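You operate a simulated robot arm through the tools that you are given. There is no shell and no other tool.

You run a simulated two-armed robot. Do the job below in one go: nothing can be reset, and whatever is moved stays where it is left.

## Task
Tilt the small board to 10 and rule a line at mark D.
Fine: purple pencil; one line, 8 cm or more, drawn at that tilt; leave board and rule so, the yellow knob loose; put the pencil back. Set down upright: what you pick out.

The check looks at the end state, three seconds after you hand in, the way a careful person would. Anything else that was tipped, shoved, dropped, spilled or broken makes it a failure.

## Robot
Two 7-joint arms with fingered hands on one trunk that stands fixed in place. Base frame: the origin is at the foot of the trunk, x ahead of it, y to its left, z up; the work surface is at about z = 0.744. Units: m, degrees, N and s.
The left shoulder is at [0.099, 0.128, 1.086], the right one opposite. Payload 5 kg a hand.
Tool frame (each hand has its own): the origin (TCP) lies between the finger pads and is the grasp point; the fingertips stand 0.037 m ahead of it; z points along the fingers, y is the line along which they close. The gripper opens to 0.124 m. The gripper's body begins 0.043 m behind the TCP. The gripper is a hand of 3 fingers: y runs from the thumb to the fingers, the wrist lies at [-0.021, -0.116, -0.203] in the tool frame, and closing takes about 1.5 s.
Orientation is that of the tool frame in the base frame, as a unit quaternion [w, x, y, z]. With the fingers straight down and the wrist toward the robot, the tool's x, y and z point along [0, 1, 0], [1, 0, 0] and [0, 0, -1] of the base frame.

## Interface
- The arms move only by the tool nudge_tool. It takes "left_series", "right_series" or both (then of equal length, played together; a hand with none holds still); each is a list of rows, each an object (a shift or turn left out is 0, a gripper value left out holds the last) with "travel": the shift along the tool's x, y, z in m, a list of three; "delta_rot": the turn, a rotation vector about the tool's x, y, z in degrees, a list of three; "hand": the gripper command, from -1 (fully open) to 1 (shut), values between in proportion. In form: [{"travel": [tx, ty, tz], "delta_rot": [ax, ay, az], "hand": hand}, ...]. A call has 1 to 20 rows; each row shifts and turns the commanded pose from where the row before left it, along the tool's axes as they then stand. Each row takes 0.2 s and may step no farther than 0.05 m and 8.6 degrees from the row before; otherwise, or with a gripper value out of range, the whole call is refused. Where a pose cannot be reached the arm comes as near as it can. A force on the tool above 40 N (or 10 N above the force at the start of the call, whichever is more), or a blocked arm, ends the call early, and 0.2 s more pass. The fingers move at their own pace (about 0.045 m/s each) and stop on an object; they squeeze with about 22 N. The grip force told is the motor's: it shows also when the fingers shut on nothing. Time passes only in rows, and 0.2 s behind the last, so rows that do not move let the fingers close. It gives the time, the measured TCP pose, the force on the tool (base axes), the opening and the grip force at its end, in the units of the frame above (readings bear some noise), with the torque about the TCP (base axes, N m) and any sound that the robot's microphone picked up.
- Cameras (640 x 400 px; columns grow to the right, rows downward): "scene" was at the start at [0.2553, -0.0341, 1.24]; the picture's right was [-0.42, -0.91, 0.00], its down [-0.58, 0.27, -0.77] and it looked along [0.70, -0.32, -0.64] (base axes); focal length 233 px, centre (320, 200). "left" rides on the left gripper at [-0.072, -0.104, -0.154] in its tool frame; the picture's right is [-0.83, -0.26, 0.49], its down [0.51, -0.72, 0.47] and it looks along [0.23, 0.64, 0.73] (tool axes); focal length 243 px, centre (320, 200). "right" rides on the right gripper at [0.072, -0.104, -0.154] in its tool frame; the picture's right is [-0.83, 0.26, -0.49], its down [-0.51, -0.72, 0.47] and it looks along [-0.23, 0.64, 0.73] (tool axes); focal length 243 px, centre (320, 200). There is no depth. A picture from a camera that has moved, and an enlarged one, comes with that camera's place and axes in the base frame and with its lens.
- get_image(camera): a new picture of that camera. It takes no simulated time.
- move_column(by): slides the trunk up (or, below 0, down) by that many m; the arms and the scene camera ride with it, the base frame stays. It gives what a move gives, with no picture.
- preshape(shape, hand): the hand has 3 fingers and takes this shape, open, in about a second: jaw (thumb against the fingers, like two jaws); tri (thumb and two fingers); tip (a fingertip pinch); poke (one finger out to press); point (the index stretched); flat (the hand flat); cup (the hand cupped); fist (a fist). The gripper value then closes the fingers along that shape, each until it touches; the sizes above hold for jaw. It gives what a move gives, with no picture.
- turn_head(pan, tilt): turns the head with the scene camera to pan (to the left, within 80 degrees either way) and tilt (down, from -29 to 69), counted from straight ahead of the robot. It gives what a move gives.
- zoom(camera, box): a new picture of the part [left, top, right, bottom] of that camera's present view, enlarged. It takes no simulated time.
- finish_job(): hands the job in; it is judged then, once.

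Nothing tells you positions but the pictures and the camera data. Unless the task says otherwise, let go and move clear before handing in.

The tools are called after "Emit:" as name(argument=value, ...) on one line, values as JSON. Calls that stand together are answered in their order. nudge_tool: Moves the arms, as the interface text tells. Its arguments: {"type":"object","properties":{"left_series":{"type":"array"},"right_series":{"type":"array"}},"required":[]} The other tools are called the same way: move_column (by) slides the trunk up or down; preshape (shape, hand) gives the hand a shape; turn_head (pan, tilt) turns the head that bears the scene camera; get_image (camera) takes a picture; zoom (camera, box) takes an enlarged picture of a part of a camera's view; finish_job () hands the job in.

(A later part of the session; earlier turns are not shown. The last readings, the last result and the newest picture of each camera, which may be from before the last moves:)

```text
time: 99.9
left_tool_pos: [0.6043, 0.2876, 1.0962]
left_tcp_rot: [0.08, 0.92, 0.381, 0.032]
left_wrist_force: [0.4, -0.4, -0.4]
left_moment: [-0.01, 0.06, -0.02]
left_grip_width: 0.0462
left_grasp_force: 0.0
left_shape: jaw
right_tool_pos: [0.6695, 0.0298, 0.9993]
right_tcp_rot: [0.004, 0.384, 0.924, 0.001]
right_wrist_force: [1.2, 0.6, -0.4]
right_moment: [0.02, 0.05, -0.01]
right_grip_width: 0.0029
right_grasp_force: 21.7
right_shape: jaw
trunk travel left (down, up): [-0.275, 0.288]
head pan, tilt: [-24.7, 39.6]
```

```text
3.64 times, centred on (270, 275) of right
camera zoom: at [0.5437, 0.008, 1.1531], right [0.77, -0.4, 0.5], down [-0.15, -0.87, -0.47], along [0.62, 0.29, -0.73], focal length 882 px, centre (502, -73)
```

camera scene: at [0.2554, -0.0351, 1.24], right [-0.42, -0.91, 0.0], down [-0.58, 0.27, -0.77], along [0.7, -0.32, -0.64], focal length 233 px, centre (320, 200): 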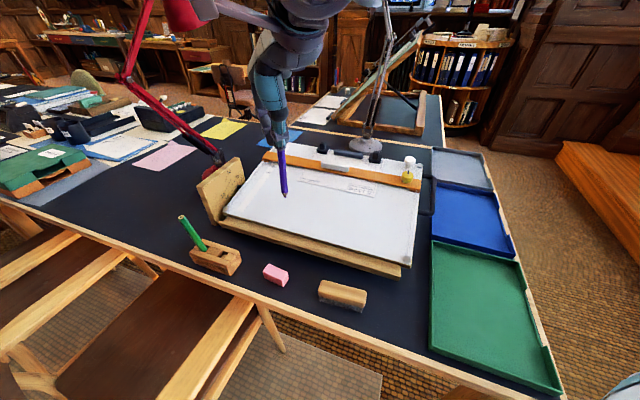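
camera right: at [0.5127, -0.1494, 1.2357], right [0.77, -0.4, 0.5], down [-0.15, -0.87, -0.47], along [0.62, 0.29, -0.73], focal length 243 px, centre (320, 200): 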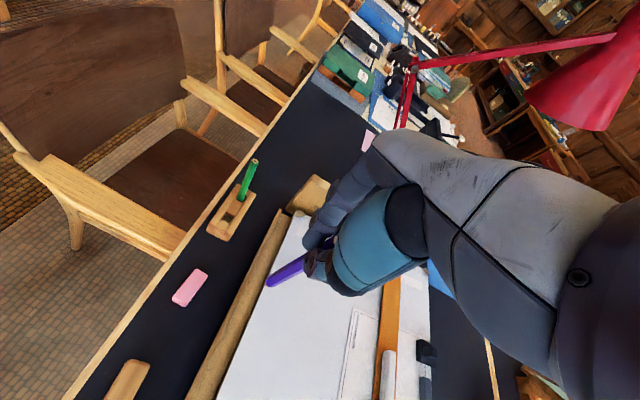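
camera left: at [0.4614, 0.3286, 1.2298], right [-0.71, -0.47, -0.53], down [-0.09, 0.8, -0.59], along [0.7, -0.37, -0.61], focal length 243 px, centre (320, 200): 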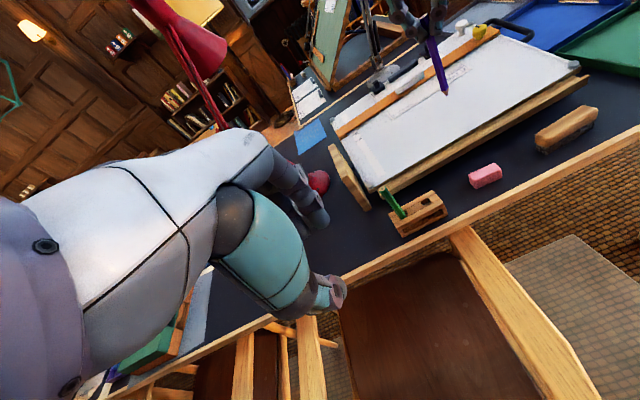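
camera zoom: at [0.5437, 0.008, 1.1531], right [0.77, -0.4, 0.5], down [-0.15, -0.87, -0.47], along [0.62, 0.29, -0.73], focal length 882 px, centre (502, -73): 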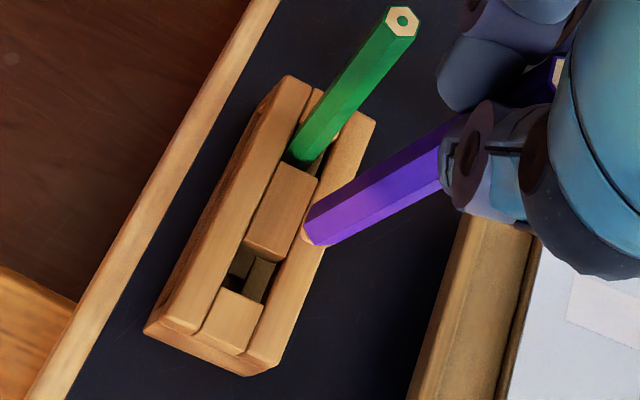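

Emit:
nudge_tool(right_series=[{"travel": [0, 0, 0.02]}, {"travel": [0, 0, 0.02]}, {"travel": [0, 0, 0.012]}, {}, {}])

Emit:
zoom(camera="scene", box=[180, 200, 250, 280])

Emit:
zoom(camera="left", box=[380, 130, 460, 240])

Emit:
zoom(camera="right", box=[220, 230, 320, 330])

```text
time: 101.1
left_tool_pos: [0.6034, 0.2885, 1.096]
left_tcp_rot: [0.081, 0.921, 0.381, 0.033]
left_wrist_force: [0.7, 0.3, -0.2]
left_moment: [-0.01, 0.03, 0.0]
left_grip_width: 0.0464
left_grasp_force: 0.0
left_shape: jaw
right_tool_pos: [0.6677, 0.0301, 0.9497]
right_tcp_rot: [0.003, 0.383, 0.924, 0.002]
right_wrist_force: [0.5, -0.4, -0.3]
right_moment: [-0.01, 0.0, 0.01]
right_grip_width: 0.0027
right_grasp_force: 22.1
right_shape: jaw
trunk travel left (down, up): [-0.275, 0.288]
head pan, tilt: [-24.7, 39.6]
```

```text
5.00 times, centred on (215, 240) of scene
camera zoom: at [0.2553, -0.0342, 1.2401], right [-0.42, -0.91, 0.0], down [-0.58, 0.27, -0.77], along [0.7, -0.32, -0.64], focal length 1167 px, centre (845, 0)
```

zoom: 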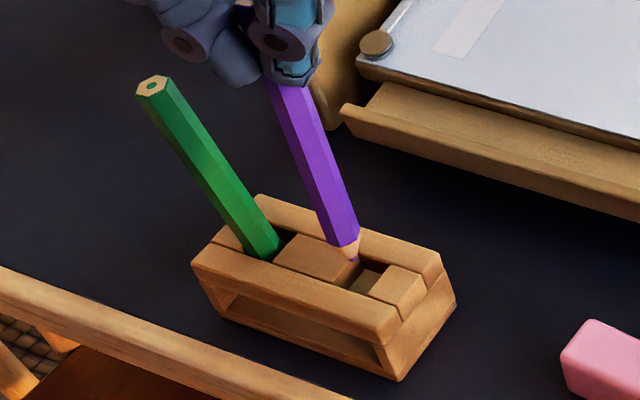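

```text
3.64 times, centred on (420, 185) of left
camera zoom: at [0.4612, 0.3295, 1.2296], right [-0.71, -0.47, -0.53], down [-0.09, 0.8, -0.59], along [0.7, -0.37, -0.61], focal length 882 px, centre (-44, 254)
```

zoom: 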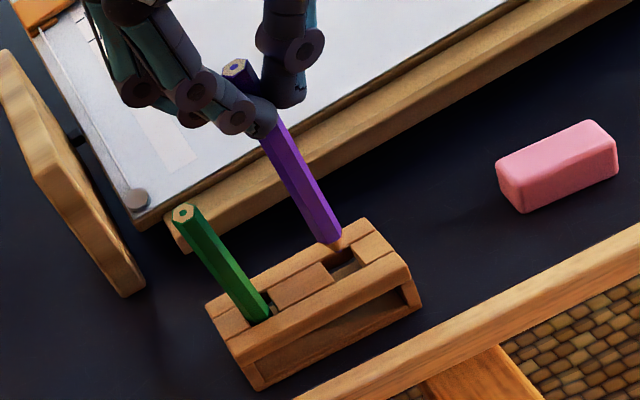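

```text
4.00 times, centred on (270, 280) of right
camera zoom: at [0.5424, 0.0077, 1.1036], right [0.77, -0.4, 0.5], down [-0.15, -0.87, -0.47], along [0.62, 0.29, -0.73], focal length 970 px, centre (520, -120)
```

zoom: 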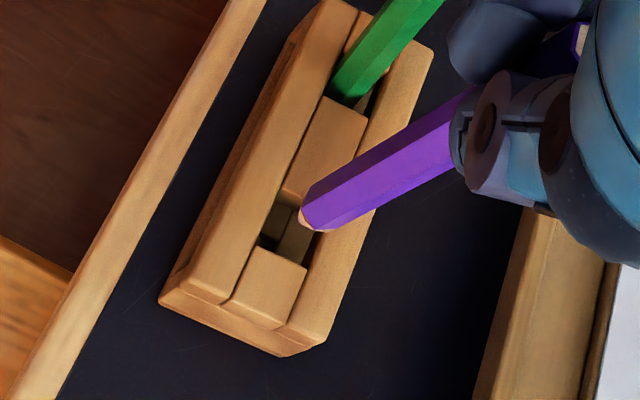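

Emit:
zoom(camera="scene", box=[210, 235, 250, 275])

Emit:
zoom(camera="left", box=[405, 180, 445, 220])

Emit:
zoom(camera="right", box=[245, 265, 285, 305])

```text
10.00 times, centred on (230, 255) of scene
camera zoom: at [0.2553, -0.0342, 1.2401], right [-0.42, -0.91, 0.0], down [-0.58, 0.27, -0.77], along [0.7, -0.32, -0.64], focal length 2334 px, centre (1220, -350)
```

zoom: 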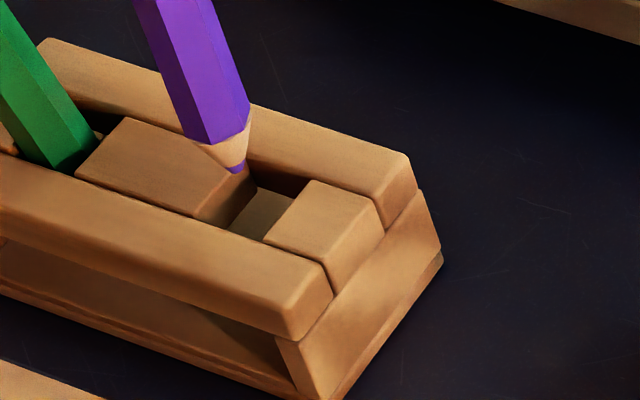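

```text
10.00 times, centred on (425, 200) of left
camera zoom: at [0.4612, 0.3295, 1.2296], right [-0.71, -0.47, -0.53], down [-0.09, 0.8, -0.59], along [0.7, -0.37, -0.61], focal length 2426 px, centre (-730, 200)
```

zoom: 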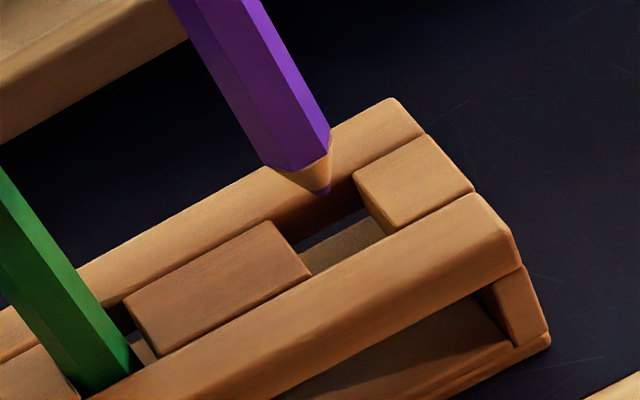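

```text
10.00 times, centred on (265, 285) of right
camera zoom: at [0.5424, 0.0077, 1.1036], right [0.77, -0.4, 0.5], down [-0.15, -0.87, -0.47], along [0.62, 0.29, -0.73], focal length 2426 px, centre (870, -650)
```

zoom: 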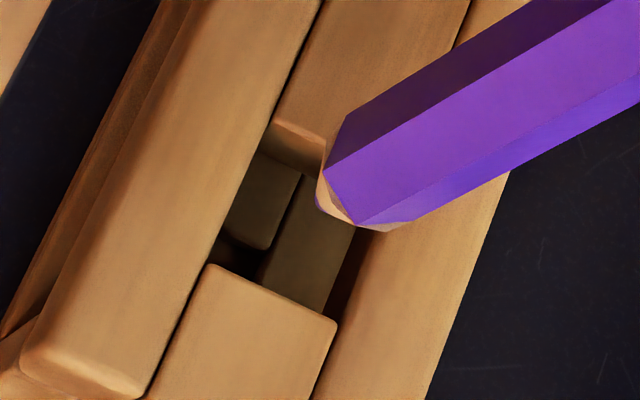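

The tip is within 1 mm of the hole's centre in all three views. Lowering the pencil into its hole.

Emit:
nudge_tool(right_series=[{"travel": [0, 0, 0.01]}, {"travel": [0, 0, 0.01]}, {"travel": [0, 0, 0.01]}, {"travel": [0, 0, 0.008]}, {}, {}])

Emit:
zoom(camera="scene", box=[180, 200, 250, 280])

Emit:
zoom(camera="left", box=[380, 130, 460, 240])

```text
time: 102.5
left_tool_pos: [0.6024, 0.2883, 1.0964]
left_tcp_rot: [0.081, 0.921, 0.381, 0.033]
left_wrist_force: [-0.6, 0.5, -0.1]
left_moment: [-0.02, -0.03, -0.02]
left_grip_width: 0.0464
left_grasp_force: 0.1
left_shape: jaw
right_tool_pos: [0.6696, 0.0286, 0.911]
right_tcp_rot: [0.004, 0.384, 0.923, 0.001]
right_wrist_force: [0.9, 0.8, -0.6]
right_moment: [0.03, 0.01, 0.03]
right_grip_width: 0.003
right_grasp_force: 21.6
right_shape: jaw
trunk travel left (down, up): [-0.275, 0.288]
head pan, tilt: [-24.7, 39.6]
```

```text
5.00 times, centred on (215, 240) of scene
camera zoom: at [0.2554, -0.0342, 1.24], right [-0.42, -0.91, 0.0], down [-0.58, 0.27, -0.77], along [0.7, -0.32, -0.64], focal length 1167 px, centre (845, 0)
```

zoom: 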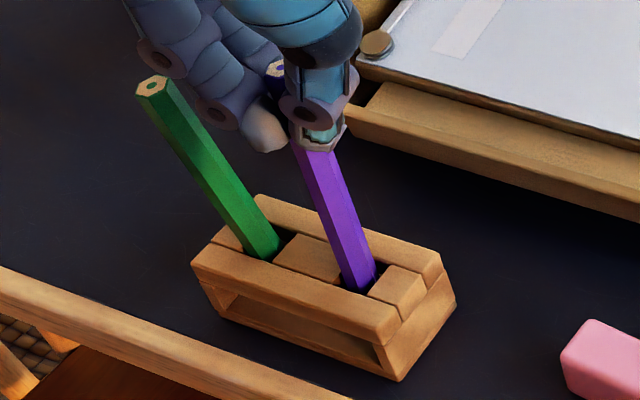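

```text
3.64 times, centred on (420, 185) of left
camera zoom: at [0.4614, 0.3295, 1.2295], right [-0.71, -0.47, -0.53], down [-0.09, 0.8, -0.59], along [0.7, -0.37, -0.61], focal length 882 px, centre (-44, 254)
```

zoom: 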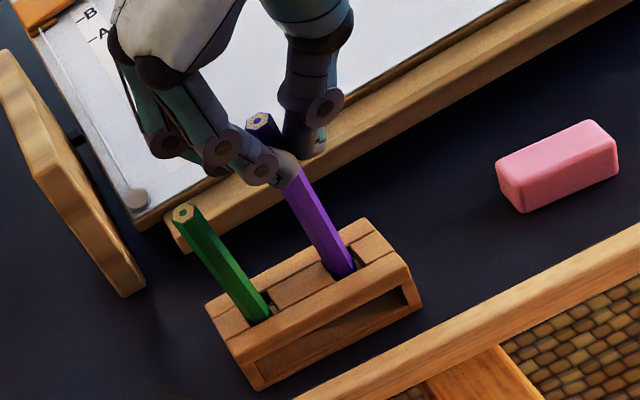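

Emit:
nudge_tool(right_series=[{"travel": [0, 0, 0.004]}, {"travel": [0, 0, 0.003]}, {"travel": [0, 0, 0.001]}, {}])

Emit:
zoom(camera="left", box=[380, 130, 460, 240])

Emit:
zoom(camera="scene", box=[180, 200, 250, 280])

```text
time: 103.5
left_tool_pos: [0.6045, 0.2888, 1.0959]
left_tcp_rot: [0.08, 0.921, 0.381, 0.034]
left_wrist_force: [-0.1, 0.4, 0.8]
left_moment: [-0.03, -0.02, 0.01]
left_grip_width: 0.0461
left_grasp_force: 0.0
left_shape: jaw
right_tool_pos: [0.6696, 0.0303, 0.9033]
right_tcp_rot: [0.004, 0.384, 0.923, 0.001]
right_wrist_force: [-0.5, 0.7, -1.0]
right_moment: [-0.02, 0.02, -0.02]
right_grip_width: 0.003
right_grasp_force: 22.3
right_shape: jaw
trunk travel left (down, up): [-0.275, 0.288]
head pan, tilt: [-24.7, 39.6]
```

```text
3.64 times, centred on (420, 185) of left
camera zoom: at [0.4613, 0.3295, 1.2296], right [-0.71, -0.47, -0.53], down [-0.09, 0.8, -0.59], along [0.7, -0.37, -0.61], focal length 882 px, centre (-44, 254)
```

zoom: 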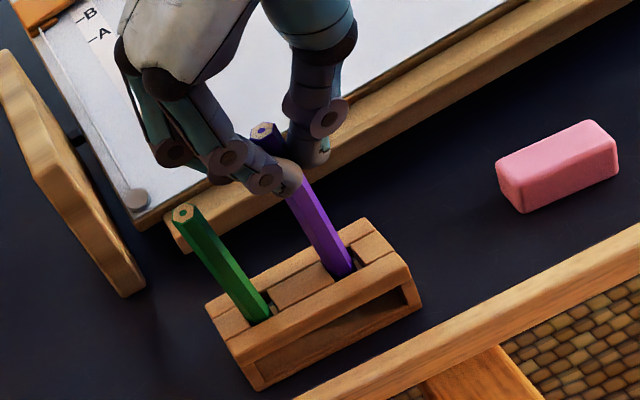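

```text
5.00 times, centred on (215, 240) of scene
camera zoom: at [0.2553, -0.0342, 1.24], right [-0.42, -0.91, 0.0], down [-0.58, 0.27, -0.77], along [0.7, -0.32, -0.64], focal length 1167 px, centre (845, 0)
```

zoom: 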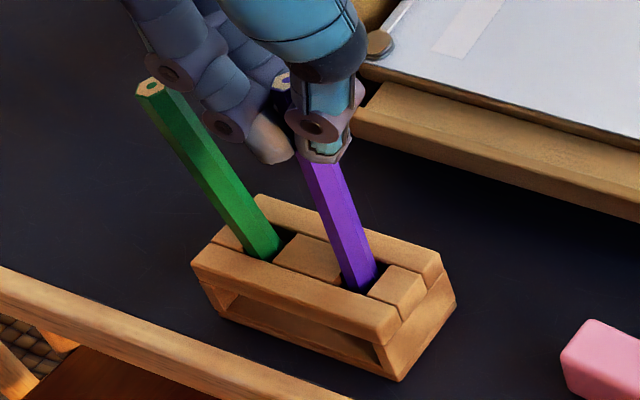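

Emit:
nudge_tool(right_series=[{"travel": [0, 0, 0.0012]}, {}, {}])

```text
time: 104.3
left_tool_pos: [0.6025, 0.2879, 1.0969]
left_tcp_rot: [0.08, 0.92, 0.381, 0.034]
left_wrist_force: [0.1, 0.0, 0.4]
left_moment: [-0.01, 0.0, 0.04]
left_grip_width: 0.0465
left_grasp_force: 0.2
left_shape: jaw
right_tool_pos: [0.67, 0.0303, 0.9028]
right_tcp_rot: [0.004, 0.384, 0.923, 0.002]
right_wrist_force: [-0.1, -0.5, 0.9]
right_moment: [0.0, -0.02, -0.02]
right_grip_width: 0.0034
right_grasp_force: 21.6
right_shape: jaw
trunk travel left (down, up): [-0.275, 0.288]
head pan, tilt: [-24.7, 39.6]
```

Emit:
nudge_tool(right_series=[{"hand": 0.9}, {"hand": 0.82}, {"hand": 0.74}, {}, {}, {}])

Emit:
zoom(camera="left", box=[380, 130, 460, 240])

Emit:
zoom(camera="scene", box=[180, 200, 250, 280])

```text
time: 105.7
left_tool_pos: [0.6035, 0.2882, 1.0963]
left_tcp_rot: [0.081, 0.92, 0.381, 0.033]
left_wrist_force: [-0.5, -0.7, -0.7]
left_moment: [0.01, 0.01, -0.05]
left_grip_width: 0.0465
left_grasp_force: 0.1
left_shape: jaw
right_tool_pos: [0.6688, 0.0308, 0.9024]
right_tcp_rot: [0.003, 0.384, 0.924, 0.002]
right_wrist_force: [0.7, 0.2, -0.1]
right_moment: [-0.03, 0.02, 0.01]
right_grip_width: 0.0157
right_grasp_force: 0.0
right_shape: jaw
trunk travel left (down, up): [-0.275, 0.288]
head pan, tilt: [-24.7, 39.6]
```

```text
3.64 times, centred on (420, 185) of left
camera zoom: at [0.4613, 0.3295, 1.2296], right [-0.71, -0.47, -0.53], down [-0.09, 0.8, -0.59], along [0.7, -0.37, -0.61], focal length 882 px, centre (-44, 254)
```

zoom: 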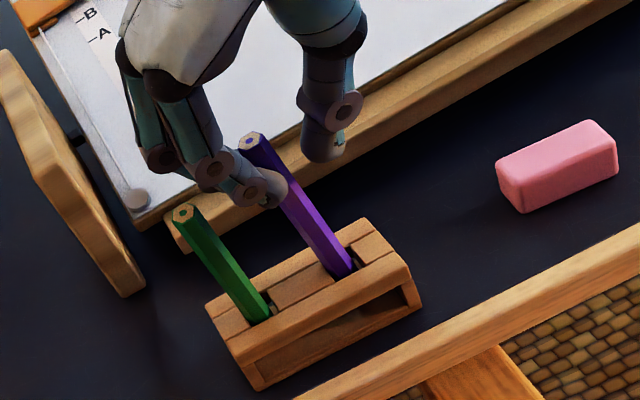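

```text
5.00 times, centred on (215, 240) of scene
camera zoom: at [0.2553, -0.0342, 1.24], right [-0.42, -0.91, 0.0], down [-0.58, 0.27, -0.77], along [0.7, -0.32, -0.64], focal length 1167 px, centre (845, 0)
```

zoom: 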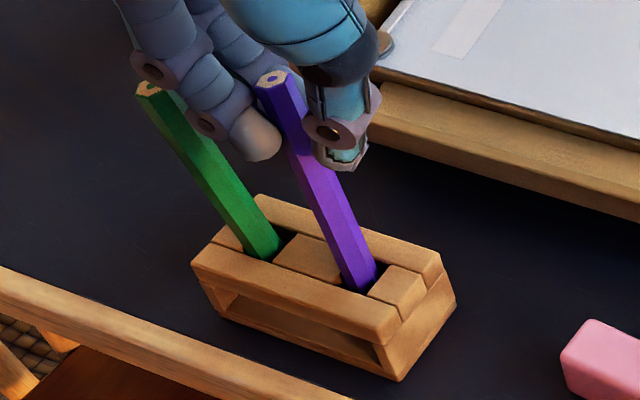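

The purple pencil is back in its hole but flopped about 7° toward the fingers when released. I'll re-grip it, bring its top over its point so it stands vertical, and release again more carefully.

Emit:
nudge_tool(right_series=[{"hand": 0.85}, {"hand": 1}, {}, {}, {"travel": [0.0018, -0.001, 0]}, {"travel": [0.0017, -0.0011, 0]}, {}, {}])

Emit:
zoom(camera="left", box=[380, 130, 460, 240])

Emit:
zoom(camera="scene", box=[180, 200, 250, 280])

```text
time: 107.5
left_tool_pos: [0.6023, 0.288, 1.0963]
left_tcp_rot: [0.08, 0.92, 0.382, 0.033]
left_wrist_force: [0.2, 0.3, 0.3]
left_moment: [0.02, 0.0, 0.01]
left_grip_width: 0.0464
left_grasp_force: 0.0
left_shape: jaw
right_tool_pos: [0.6651, 0.0308, 0.9031]
right_tcp_rot: [0.003, 0.383, 0.924, 0.001]
right_wrist_force: [0.2, 0.4, 0.5]
right_moment: [-0.02, -0.03, 0.0]
right_grip_width: 0.0021
right_grasp_force: 21.9
right_shape: jaw
trunk travel left (down, up): [-0.275, 0.288]
head pan, tilt: [-24.7, 39.6]
```

```text
3.64 times, centred on (420, 185) of left
camera zoom: at [0.4612, 0.3295, 1.2296], right [-0.71, -0.47, -0.53], down [-0.09, 0.8, -0.59], along [0.7, -0.37, -0.61], focal length 882 px, centre (-44, 254)
```

zoom: 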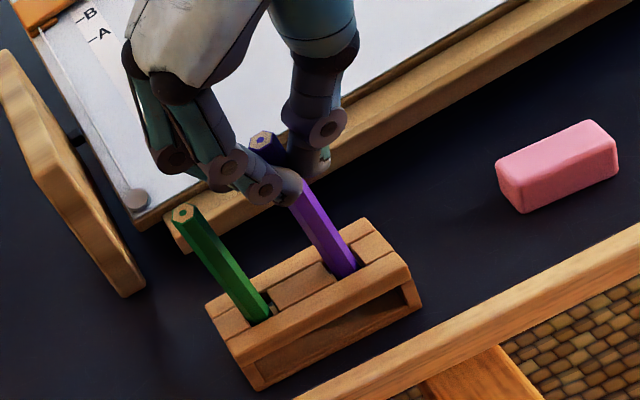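

```text
5.00 times, centred on (215, 240) of scene
camera zoom: at [0.2552, -0.0342, 1.2401], right [-0.42, -0.91, 0.0], down [-0.58, 0.27, -0.77], along [0.7, -0.32, -0.64], focal length 1167 px, centre (845, 0)
```

zoom: 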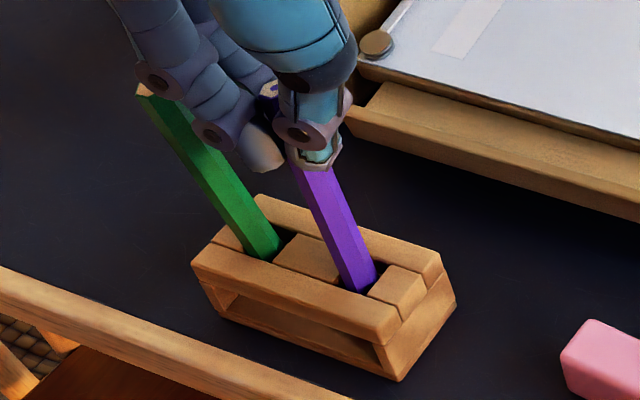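

Emit:
nudge_tool(right_series=[{"travel": [0.001, -0.0035, 0]}, {"travel": [0.001, -0.0035, 0]}, {"travel": [0.001, -0.0035, 0]}, {}, {}])

Emit:
zoom(camera="left", box=[380, 130, 460, 240])

Emit:
zoom(camera="scene", box=[180, 200, 250, 280])

```text
time: 108.7
left_tool_pos: [0.6027, 0.2884, 1.0957]
left_tcp_rot: [0.081, 0.92, 0.381, 0.032]
left_wrist_force: [0.2, -0.1, -0.4]
left_moment: [0.01, 0.01, -0.03]
left_grip_width: 0.0462
left_grasp_force: 0.1
left_shape: jaw
right_tool_pos: [0.6566, 0.0243, 0.9028]
right_tcp_rot: [0.004, 0.383, 0.924, 0.001]
right_wrist_force: [1.3, 0.2, 0.1]
right_moment: [0.04, -0.13, 0.0]
right_grip_width: 0.0023
right_grasp_force: 22.2
right_shape: jaw
trunk travel left (down, up): [-0.275, 0.288]
head pan, tilt: [-24.7, 39.6]
```

```text
3.64 times, centred on (420, 185) of left
camera zoom: at [0.4614, 0.3296, 1.2295], right [-0.71, -0.47, -0.53], down [-0.09, 0.8, -0.59], along [0.7, -0.37, -0.61], focal length 882 px, centre (-44, 254)
```

zoom: 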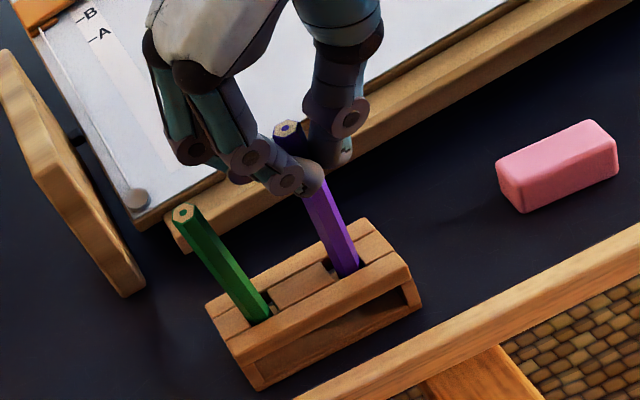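

```text
5.00 times, centred on (215, 240) of scene
camera zoom: at [0.2554, -0.0341, 1.24], right [-0.42, -0.91, 0.0], down [-0.58, 0.27, -0.77], along [0.7, -0.32, -0.64], focal length 1167 px, centre (845, 0)
```

zoom: 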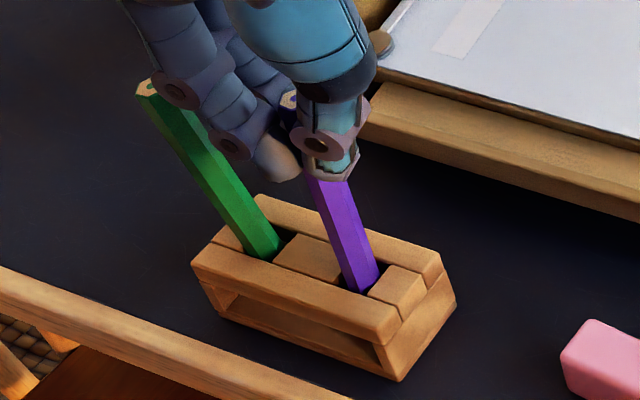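

Now the purple pencil's top is back where it was originally (vertical). Releasing in small steps.

Emit:
nudge_tool(right_series=[{"hand": 0.96}, {"hand": 0.93}, {"hand": 0.9}, {"hand": 0.87}, {"hand": 0.84}, {"hand": 0.81}, {}, {}])

Emit:
zoom(camera="left", box=[380, 130, 460, 240])

Emit:
zoom(camera="scene", box=[180, 200, 250, 280])

```text
time: 110.5
left_tool_pos: [0.6039, 0.288, 1.0954]
left_tcp_rot: [0.08, 0.92, 0.381, 0.033]
left_wrist_force: [-0.6, 0.3, 0.3]
left_moment: [0.0, 0.03, 0.01]
left_grip_width: 0.0462
left_grasp_force: 0.0
left_shape: jaw
right_tool_pos: [0.6571, 0.0248, 0.9012]
right_tcp_rot: [0.003, 0.384, 0.923, 0.001]
right_wrist_force: [-0.5, -0.8, -0.2]
right_moment: [0.01, 0.02, -0.01]
right_grip_width: 0.0113
right_grasp_force: 0.1
right_shape: jaw
trunk travel left (down, up): [-0.275, 0.288]
head pan, tilt: [-24.7, 39.6]
```

```text
3.64 times, centred on (420, 185) of left
camera zoom: at [0.4613, 0.3295, 1.2296], right [-0.71, -0.47, -0.53], down [-0.09, 0.8, -0.59], along [0.7, -0.37, -0.61], focal length 882 px, centre (-44, 254)
```

zoom: 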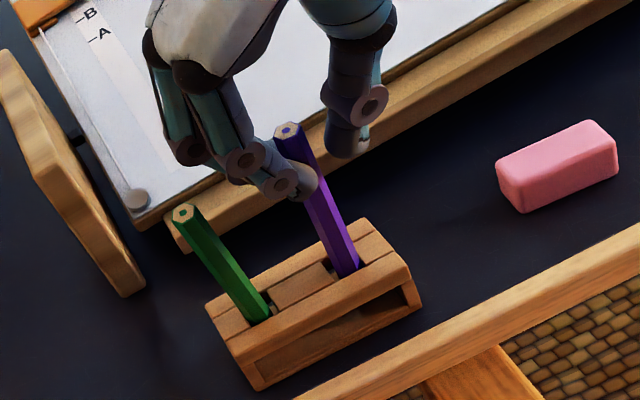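

```text
5.00 times, centred on (215, 240) of scene
camera zoom: at [0.2553, -0.0342, 1.24], right [-0.42, -0.91, 0.0], down [-0.58, 0.27, -0.77], along [0.7, -0.32, -0.64], focal length 1167 px, centre (845, 0)
```

zoom: 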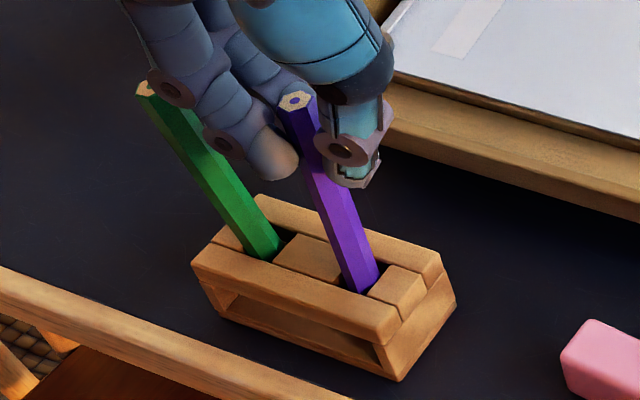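

Emit:
nudge_tool(right_series=[{"hand": 0.78}, {"hand": 0.75}, {"hand": 0.72}, {"hand": 0.69}, {}, {}])

Emit:
zoom(camera="left", box=[380, 130, 460, 240])

Emit:
zoom(camera="scene", box=[180, 200, 250, 280])

```text
time: 111.9
left_tool_pos: [0.6031, 0.2876, 1.0954]
left_tcp_rot: [0.081, 0.92, 0.381, 0.034]
left_wrist_force: [0.8, -0.6, 0.4]
left_moment: [-0.02, -0.02, 0.02]
left_grip_width: 0.0464
left_grasp_force: 0.0
left_shape: jaw
right_tool_pos: [0.6568, 0.0251, 0.9011]
right_tcp_rot: [0.004, 0.384, 0.923, 0.001]
right_wrist_force: [-0.2, 0.5, 0.8]
right_moment: [-0.05, -0.01, -0.02]
right_grip_width: 0.019
right_grasp_force: 0.0
right_shape: jaw
trunk travel left (down, up): [-0.275, 0.288]
head pan, tilt: [-24.7, 39.6]
```

```text
3.64 times, centred on (420, 185) of left
camera zoom: at [0.4613, 0.3295, 1.2296], right [-0.71, -0.47, -0.53], down [-0.09, 0.8, -0.59], along [0.7, -0.37, -0.61], focal length 882 px, centre (-44, 254)
```

zoom: 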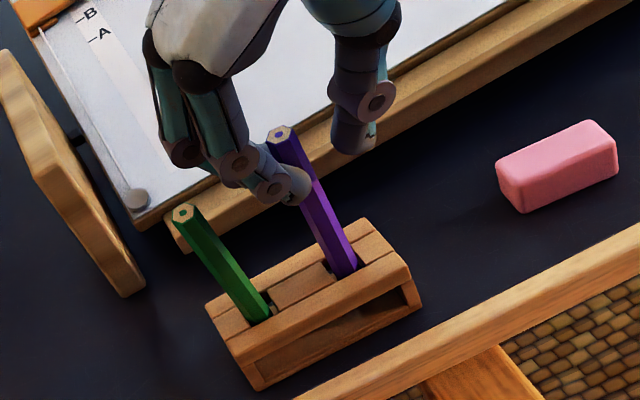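

```text
5.00 times, centred on (215, 240) of scene
camera zoom: at [0.2553, -0.0342, 1.24], right [-0.42, -0.91, 0.0], down [-0.58, 0.27, -0.77], along [0.7, -0.32, -0.64], focal length 1167 px, centre (845, 0)
```

zoom: 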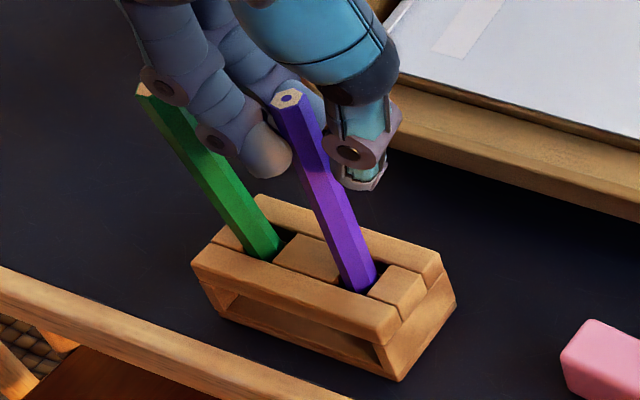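

The pencil leans with the fingers as they open, and its top sits about 2.5 mm higher than it did originally, so the point isn't fully seated. I'll re-grip it upright and work it gently downward.

Emit:
nudge_tool(right_series=[{"hand": 0.85}, {"hand": 1}, {}, {}, {"travel": [0, 0, 0.001]}, {"travel": [0, 0, 0.001]}, {}])

Emit:
zoom(camera="left", box=[380, 130, 460, 240])

Emit:
zoom(camera="scene", box=[210, 235, 250, 275])

```text
time: 113.5
left_tool_pos: [0.6036, 0.288, 1.0968]
left_tcp_rot: [0.08, 0.92, 0.381, 0.033]
left_wrist_force: [0.3, -0.2, -1.1]
left_moment: [0.01, 0.0, -0.01]
left_grip_width: 0.0465
left_grasp_force: 0.1
left_shape: jaw
right_tool_pos: [0.6572, 0.0257, 0.9001]
right_tcp_rot: [0.003, 0.383, 0.924, 0.001]
right_wrist_force: [0.8, 0.1, 1.3]
right_moment: [0.05, 0.0, 0.01]
right_grip_width: 0.0024
right_grasp_force: 21.6
right_shape: jaw
trunk travel left (down, up): [-0.275, 0.288]
head pan, tilt: [-24.7, 39.6]
```

```text
3.64 times, centred on (420, 185) of left
camera zoom: at [0.461, 0.3295, 1.2297], right [-0.71, -0.47, -0.53], down [-0.09, 0.8, -0.59], along [0.7, -0.37, -0.61], focal length 882 px, centre (-44, 254)
```

zoom: 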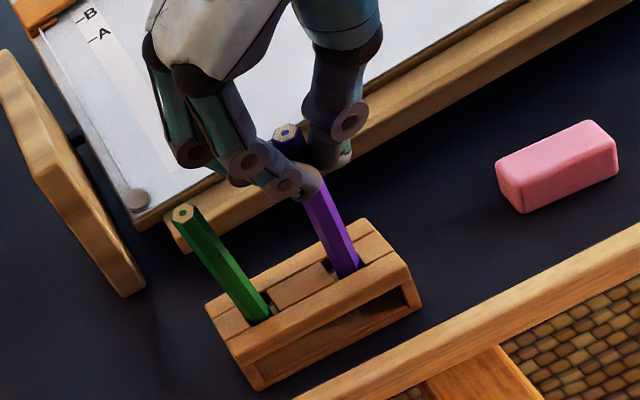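

```text
10.00 times, centred on (230, 255) of scene
camera zoom: at [0.2551, -0.0341, 1.2401], right [-0.42, -0.91, 0.0], down [-0.58, 0.27, -0.77], along [0.7, -0.32, -0.64], focal length 2334 px, centre (1220, -350)
```

zoom: 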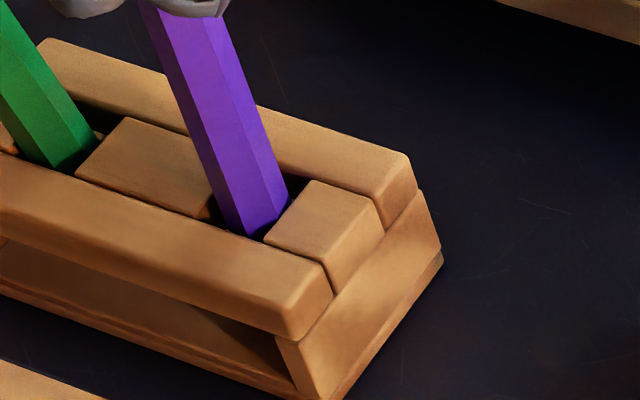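

Emit:
nudge_tool(right_series=[{"travel": [0, 0, -0.004]}, {"delta_rot": [-1.05, -1.05, 0]}, {"delta_rot": [-1.05, -1.05, 0]}, {}, {}])

Emit:
zoom(camera="left", box=[390, 150, 450, 220])

Emit:
zoom(camera="scene", box=[200, 210, 250, 275])

Emit:
zoom(camera="right", box=[235, 255, 295, 315])

```text
time: 114.7
left_tool_pos: [0.6045, 0.2879, 1.0956]
left_tcp_rot: [0.081, 0.92, 0.381, 0.033]
left_wrist_force: [0.5, -0.3, 0.7]
left_moment: [0.03, -0.01, 0.01]
left_grip_width: 0.0465
left_grasp_force: 0.1
left_shape: jaw
right_tool_pos: [0.6561, 0.0255, 0.9035]
right_tcp_rot: [0.027, 0.383, 0.923, 0.011]
right_wrist_force: [0.6, 1.2, -1.3]
right_moment: [0.02, 0.01, -0.01]
right_grip_width: 0.0022
right_grasp_force: 21.8
right_shape: jaw
trunk travel left (down, up): [-0.275, 0.288]
head pan, tilt: [-24.7, 39.6]
```

```text
5.71 times, centred on (420, 185) of left
camera zoom: at [0.4613, 0.3295, 1.2296], right [-0.71, -0.47, -0.53], down [-0.09, 0.8, -0.59], along [0.7, -0.37, -0.61], focal length 1386 px, centre (-251, 286)
```

zoom: 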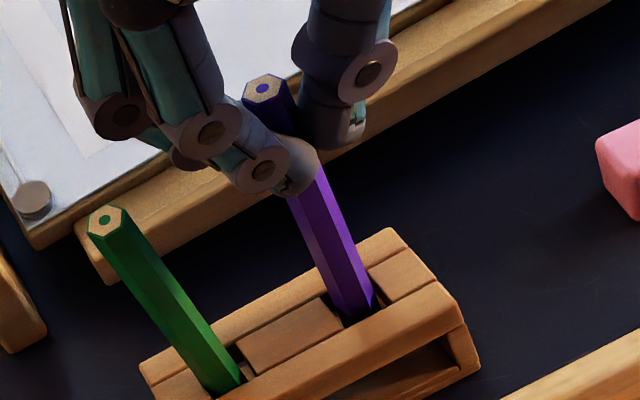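

```text
6.15 times, centred on (225, 242) of scene
camera zoom: at [0.2553, -0.0342, 1.24], right [-0.42, -0.91, 0.0], down [-0.58, 0.27, -0.77], along [0.7, -0.32, -0.64], focal length 1436 px, centre (905, -62)
```

zoom: 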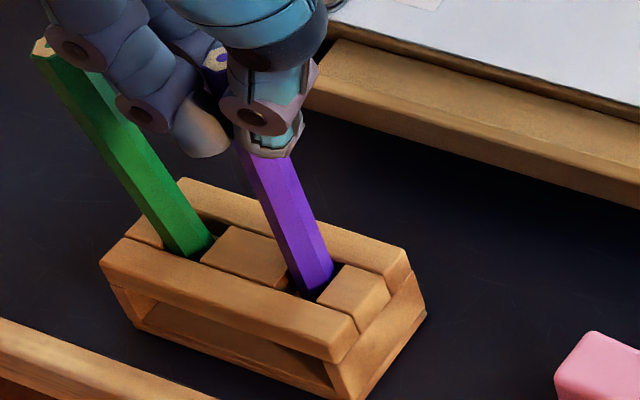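

```text
6.67 times, centred on (265, 285) of right
camera zoom: at [0.5221, 0.0036, 1.0506], right [0.74, -0.4, 0.54], down [-0.12, -0.87, -0.48], along [0.66, 0.29, -0.69], focal length 1618 px, centre (687, -367)
```

zoom: 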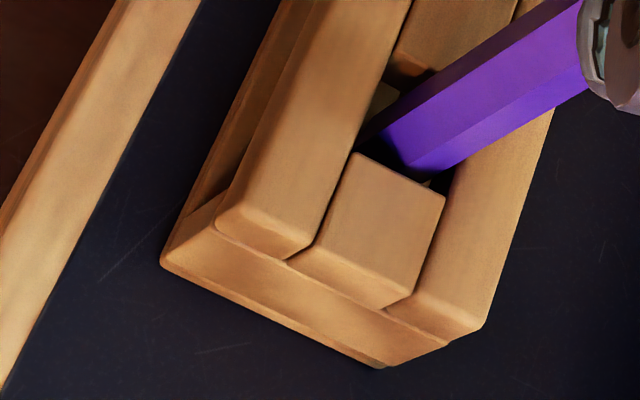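

Emit:
nudge_tool(right_series=[{"travel": [0, 0, 0.002]}, {"travel": [0, 0, 0.0015]}, {"travel": [0, 0, 0.0015]}, {}, {}])

Emit:
zoom(camera="left", box=[390, 150, 450, 220])

```text
time: 115.9
left_tool_pos: [0.6036, 0.2873, 1.0961]
left_tcp_rot: [0.08, 0.92, 0.382, 0.033]
left_wrist_force: [-0.8, -1.0, -0.4]
left_moment: [0.0, 0.02, 0.03]
left_grip_width: 0.0468
left_grasp_force: 0.0
left_shape: jaw
right_tool_pos: [0.6558, 0.0235, 0.8989]
right_tcp_rot: [0.028, 0.383, 0.923, 0.011]
right_wrist_force: [0.1, 0.8, 4.0]
right_moment: [0.03, -0.02, -0.01]
right_grip_width: 0.0024
right_grasp_force: 22.0
right_shape: jaw
trunk travel left (down, up): [-0.275, 0.288]
head pan, tilt: [-24.7, 39.6]
```

```text
5.71 times, centred on (420, 185) of left
camera zoom: at [0.4609, 0.3295, 1.2297], right [-0.71, -0.47, -0.53], down [-0.09, 0.8, -0.59], along [0.7, -0.37, -0.61], focal length 1386 px, centre (-251, 286)
```

zoom: 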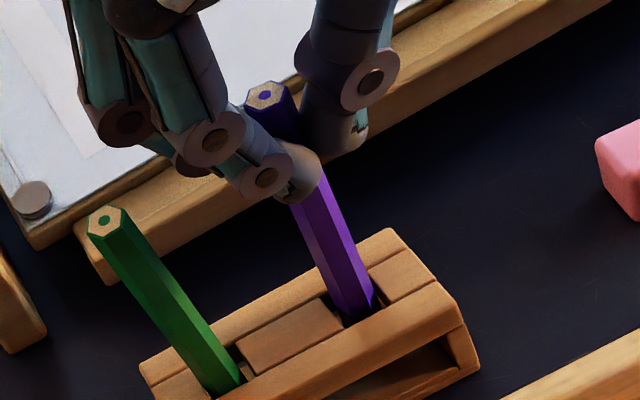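

Emit:
nudge_tool(right_series=[{"travel": [0, 0, -0.0006]}, {"hand": 0.96}, {"hand": 0.93}, {"hand": 0.9}, {"hand": 0.87}, {"hand": 0.84}, {"hand": 0.81}, {"hand": 0.78}, {"hand": 0.75}, {"hand": 0.72}, {}, {}])

Emit:
zoom(camera="left", box=[390, 150, 450, 220])

Emit:
zoom(camera="scene", box=[200, 210, 250, 275])

```text
time: 118.5
left_tool_pos: [0.6041, 0.2883, 1.0964]
left_tcp_rot: [0.08, 0.921, 0.381, 0.034]
left_wrist_force: [-0.5, 0.6, 0.3]
left_moment: [-0.02, 0.03, 0.0]
left_grip_width: 0.0462
left_grasp_force: 0.0
left_shape: jaw
right_tool_pos: [0.6554, 0.0252, 0.8998]
right_tcp_rot: [0.027, 0.383, 0.923, 0.011]
right_wrist_force: [0.5, 0.2, -0.1]
right_moment: [-0.03, 0.01, 0.02]
right_grip_width: 0.0169
right_grasp_force: 0.0
right_shape: jaw
trunk travel left (down, up): [-0.275, 0.288]
head pan, tilt: [-24.7, 39.6]
```

```text
5.71 times, centred on (420, 185) of left
camera zoom: at [0.4613, 0.3295, 1.2296], right [-0.71, -0.47, -0.53], down [-0.09, 0.8, -0.59], along [0.7, -0.37, -0.61], focal length 1386 px, centre (-251, 286)
```

zoom: 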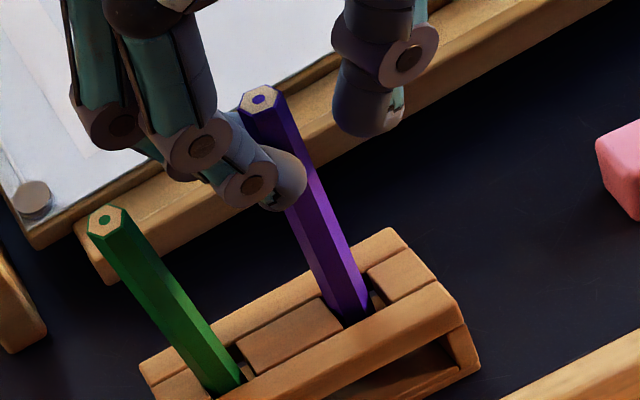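

```text
6.15 times, centred on (225, 242) of scene
camera zoom: at [0.2553, -0.0342, 1.24], right [-0.42, -0.91, 0.0], down [-0.58, 0.27, -0.77], along [0.7, -0.32, -0.64], focal length 1436 px, centre (905, -62)
```

zoom: 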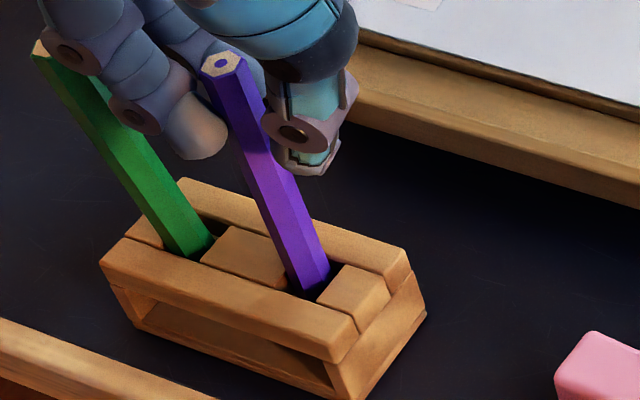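

Emit:
nudge_tool(right_series=[{"hand": 0.69}, {"hand": 0.66}, {"hand": 0.63}, {}, {}])

Emit:
zoom(camera="left", box=[390, 150, 450, 220])

Emit:
zoom(camera="scene", box=[200, 210, 250, 275])

```text
time: 119.7
left_tool_pos: [0.6034, 0.2876, 1.0968]
left_tcp_rot: [0.081, 0.92, 0.381, 0.034]
left_wrist_force: [0.0, -0.6, -0.2]
left_moment: [-0.02, 0.03, 0.03]
left_grip_width: 0.0461
left_grasp_force: 0.1
left_shape: jaw
right_tool_pos: [0.6567, 0.0252, 0.9002]
right_tcp_rot: [0.027, 0.382, 0.924, 0.011]
right_wrist_force: [-0.9, -0.2, -0.3]
right_moment: [0.03, -0.01, -0.01]
right_grip_width: 0.0226
right_grasp_force: 0.0
right_shape: jaw
trunk travel left (down, up): [-0.275, 0.288]
head pan, tilt: [-24.7, 39.6]
```

```text
5.71 times, centred on (420, 185) of left
camera zoom: at [0.4613, 0.3295, 1.2296], right [-0.71, -0.47, -0.53], down [-0.09, 0.8, -0.59], along [0.7, -0.37, -0.61], focal length 1386 px, centre (-251, 286)
```

zoom: 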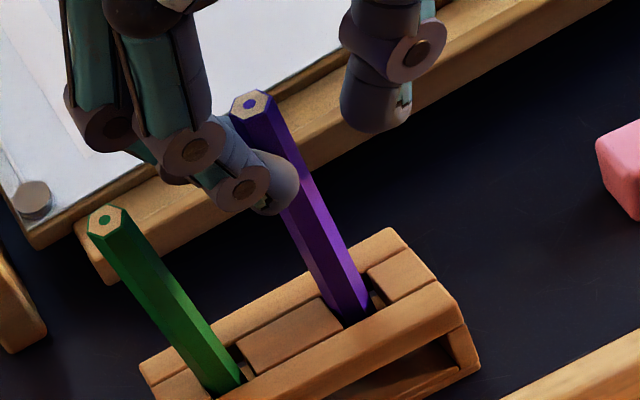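

```text
6.15 times, centred on (225, 242) of scene
camera zoom: at [0.2553, -0.0342, 1.24], right [-0.42, -0.91, 0.0], down [-0.58, 0.27, -0.77], along [0.7, -0.32, -0.64], focal length 1436 px, centre (905, -62)
```

zoom: 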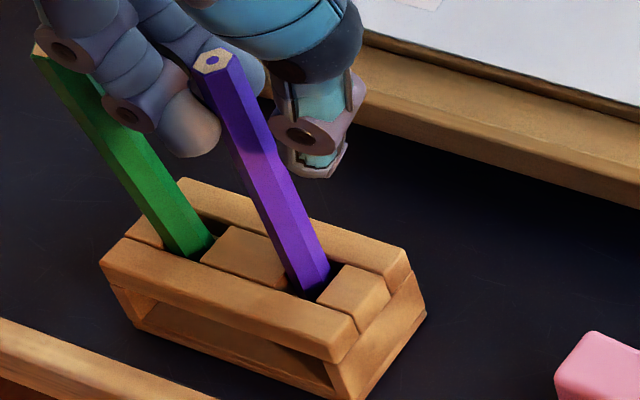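

The pencil follows the fingers as they open, so its vertical balance is delicate. I'll push it back to vertical with the fingers from one side, then open away from it.

Emit:
nudge_tool(right_series=[{"travel": [0, -0.0015, 0]}, {"travel": [0, -0.0015, 0]}, {"travel": [0, -0.0015, 0]}, {}, {}])

Emit:
zoom(camera="left", box=[390, 150, 450, 220])

Emit:
zoom(camera="scene", box=[200, 210, 250, 275])

```text
time: 120.9
left_tool_pos: [0.6038, 0.2876, 1.0965]
left_tcp_rot: [0.081, 0.92, 0.381, 0.033]
left_wrist_force: [0.1, -0.4, 0.5]
left_moment: [-0.02, 0.01, 0.01]
left_grip_width: 0.0465
left_grasp_force: 0.1
left_shape: jaw
right_tool_pos: [0.653, 0.0229, 0.9001]
right_tcp_rot: [0.028, 0.383, 0.923, 0.011]
right_wrist_force: [0.7, 0.0, -0.2]
right_moment: [0.0, -0.01, 0.02]
right_grip_width: 0.0224
right_grasp_force: 0.1
right_shape: jaw
trunk travel left (down, up): [-0.275, 0.288]
head pan, tilt: [-24.7, 39.6]
```

```text
5.71 times, centred on (420, 185) of left
camera zoom: at [0.4613, 0.3295, 1.2296], right [-0.71, -0.47, -0.53], down [-0.09, 0.8, -0.59], along [0.7, -0.37, -0.61], focal length 1386 px, centre (-251, 286)
```

zoom: 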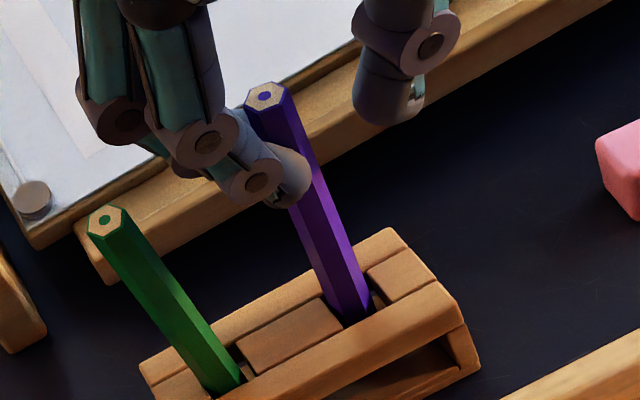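

```text
6.15 times, centred on (225, 242) of scene
camera zoom: at [0.2553, -0.0342, 1.24], right [-0.42, -0.91, 0.0], down [-0.58, 0.27, -0.77], along [0.7, -0.32, -0.64], focal length 1436 px, centre (905, -62)
```

zoom: 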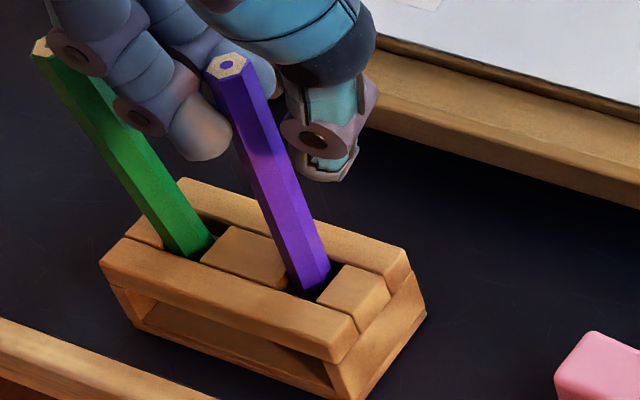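

Emit:
nudge_tool(right_series=[{"travel": [0, -0.0008, 0]}, {}, {"hand": 0.5}, {"hand": 0.35}, {}, {}, {}])

Emit:
zoom(camera="left", box=[390, 150, 450, 220])

Emit:
zoom(camera="scene", box=[200, 210, 250, 275])

```text
time: 122.5
left_tool_pos: [0.6025, 0.2869, 1.0971]
left_tcp_rot: [0.081, 0.92, 0.381, 0.034]
left_wrist_force: [-1.1, 0.6, 0.3]
left_moment: [0.02, 0.01, 0.0]
left_grip_width: 0.0462
left_grasp_force: 0.1
left_shape: jaw
right_tool_pos: [0.6534, 0.0209, 0.901]
right_tcp_rot: [0.028, 0.383, 0.923, 0.012]
right_wrist_force: [0.1, 0.0, 0.4]
right_moment: [0.0, 0.04, 0.01]
right_grip_width: 0.04
right_grasp_force: 0.2
right_shape: jaw
trunk travel left (down, up): [-0.275, 0.288]
head pan, tilt: [-24.7, 39.6]
```

```text
5.71 times, centred on (420, 185) of left
camera zoom: at [0.4613, 0.3295, 1.2296], right [-0.71, -0.47, -0.53], down [-0.09, 0.8, -0.59], along [0.7, -0.37, -0.61], focal length 1386 px, centre (-251, 286)
```

zoom: 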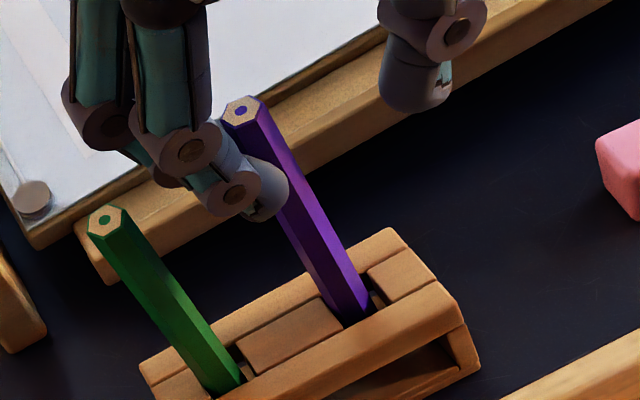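

```text
6.15 times, centred on (225, 242) of scene
camera zoom: at [0.2553, -0.0342, 1.24], right [-0.42, -0.91, 0.0], down [-0.58, 0.27, -0.77], along [0.7, -0.32, -0.64], focal length 1436 px, centre (905, -62)
```

zoom: 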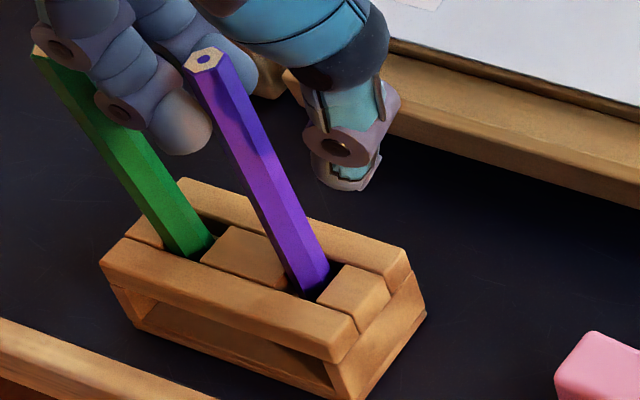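

Emit:
nudge_tool(right_series=[{"travel": [0, 0.002, 0]}, {"travel": [0, 0.002, 0]}, {"travel": [0, 0.002, 0]}, {"travel": [0, 0.002, 0]}, {}])

Emit:
zoom(camera="left", box=[390, 150, 450, 220])

Emit:
zoom(camera="scene", box=[200, 210, 250, 275])

```text
time: 123.7
left_tool_pos: [0.6043, 0.288, 1.095]
left_tcp_rot: [0.081, 0.921, 0.381, 0.034]
left_wrist_force: [0.4, 0.2, -0.3]
left_moment: [-0.03, -0.04, 0.01]
left_grip_width: 0.0462
left_grasp_force: 0.1
left_shape: jaw
right_tool_pos: [0.6591, 0.0286, 0.8996]
right_tcp_rot: [0.028, 0.383, 0.923, 0.01]
right_wrist_force: [-0.6, -0.2, -0.7]
right_moment: [0.02, 0.01, -0.02]
right_grip_width: 0.0401
right_grasp_force: 0.1
right_shape: jaw
trunk travel left (down, up): [-0.275, 0.288]
head pan, tilt: [-24.7, 39.6]
```

```text
5.71 times, centred on (420, 185) of left
camera zoom: at [0.4612, 0.3295, 1.2296], right [-0.71, -0.47, -0.53], down [-0.09, 0.8, -0.59], along [0.7, -0.37, -0.61], focal length 1386 px, centre (-251, 286)
```

zoom: 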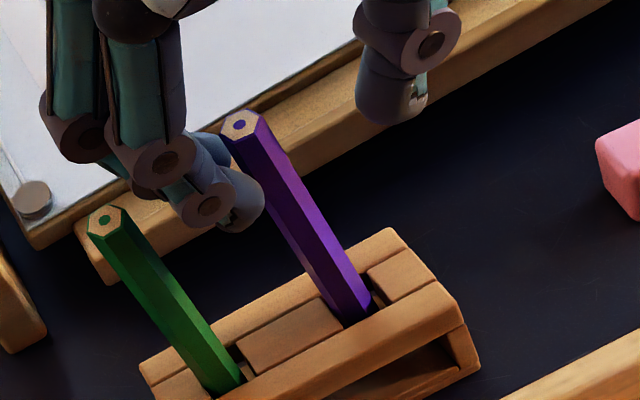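

```text
6.15 times, centred on (225, 242) of scene
camera zoom: at [0.2552, -0.0341, 1.2401], right [-0.42, -0.91, 0.0], down [-0.58, 0.27, -0.77], along [0.7, -0.32, -0.64], focal length 1436 px, centre (905, -62)
```

zoom: 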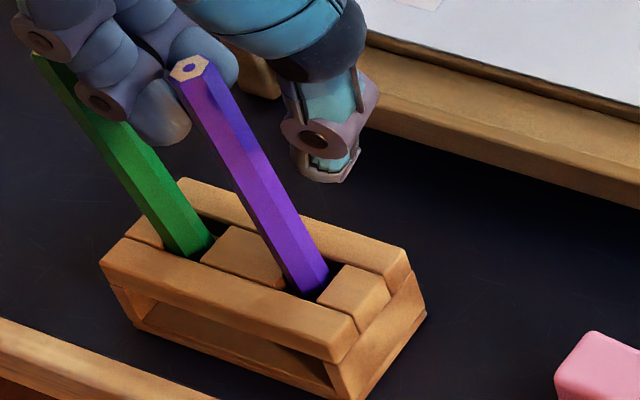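

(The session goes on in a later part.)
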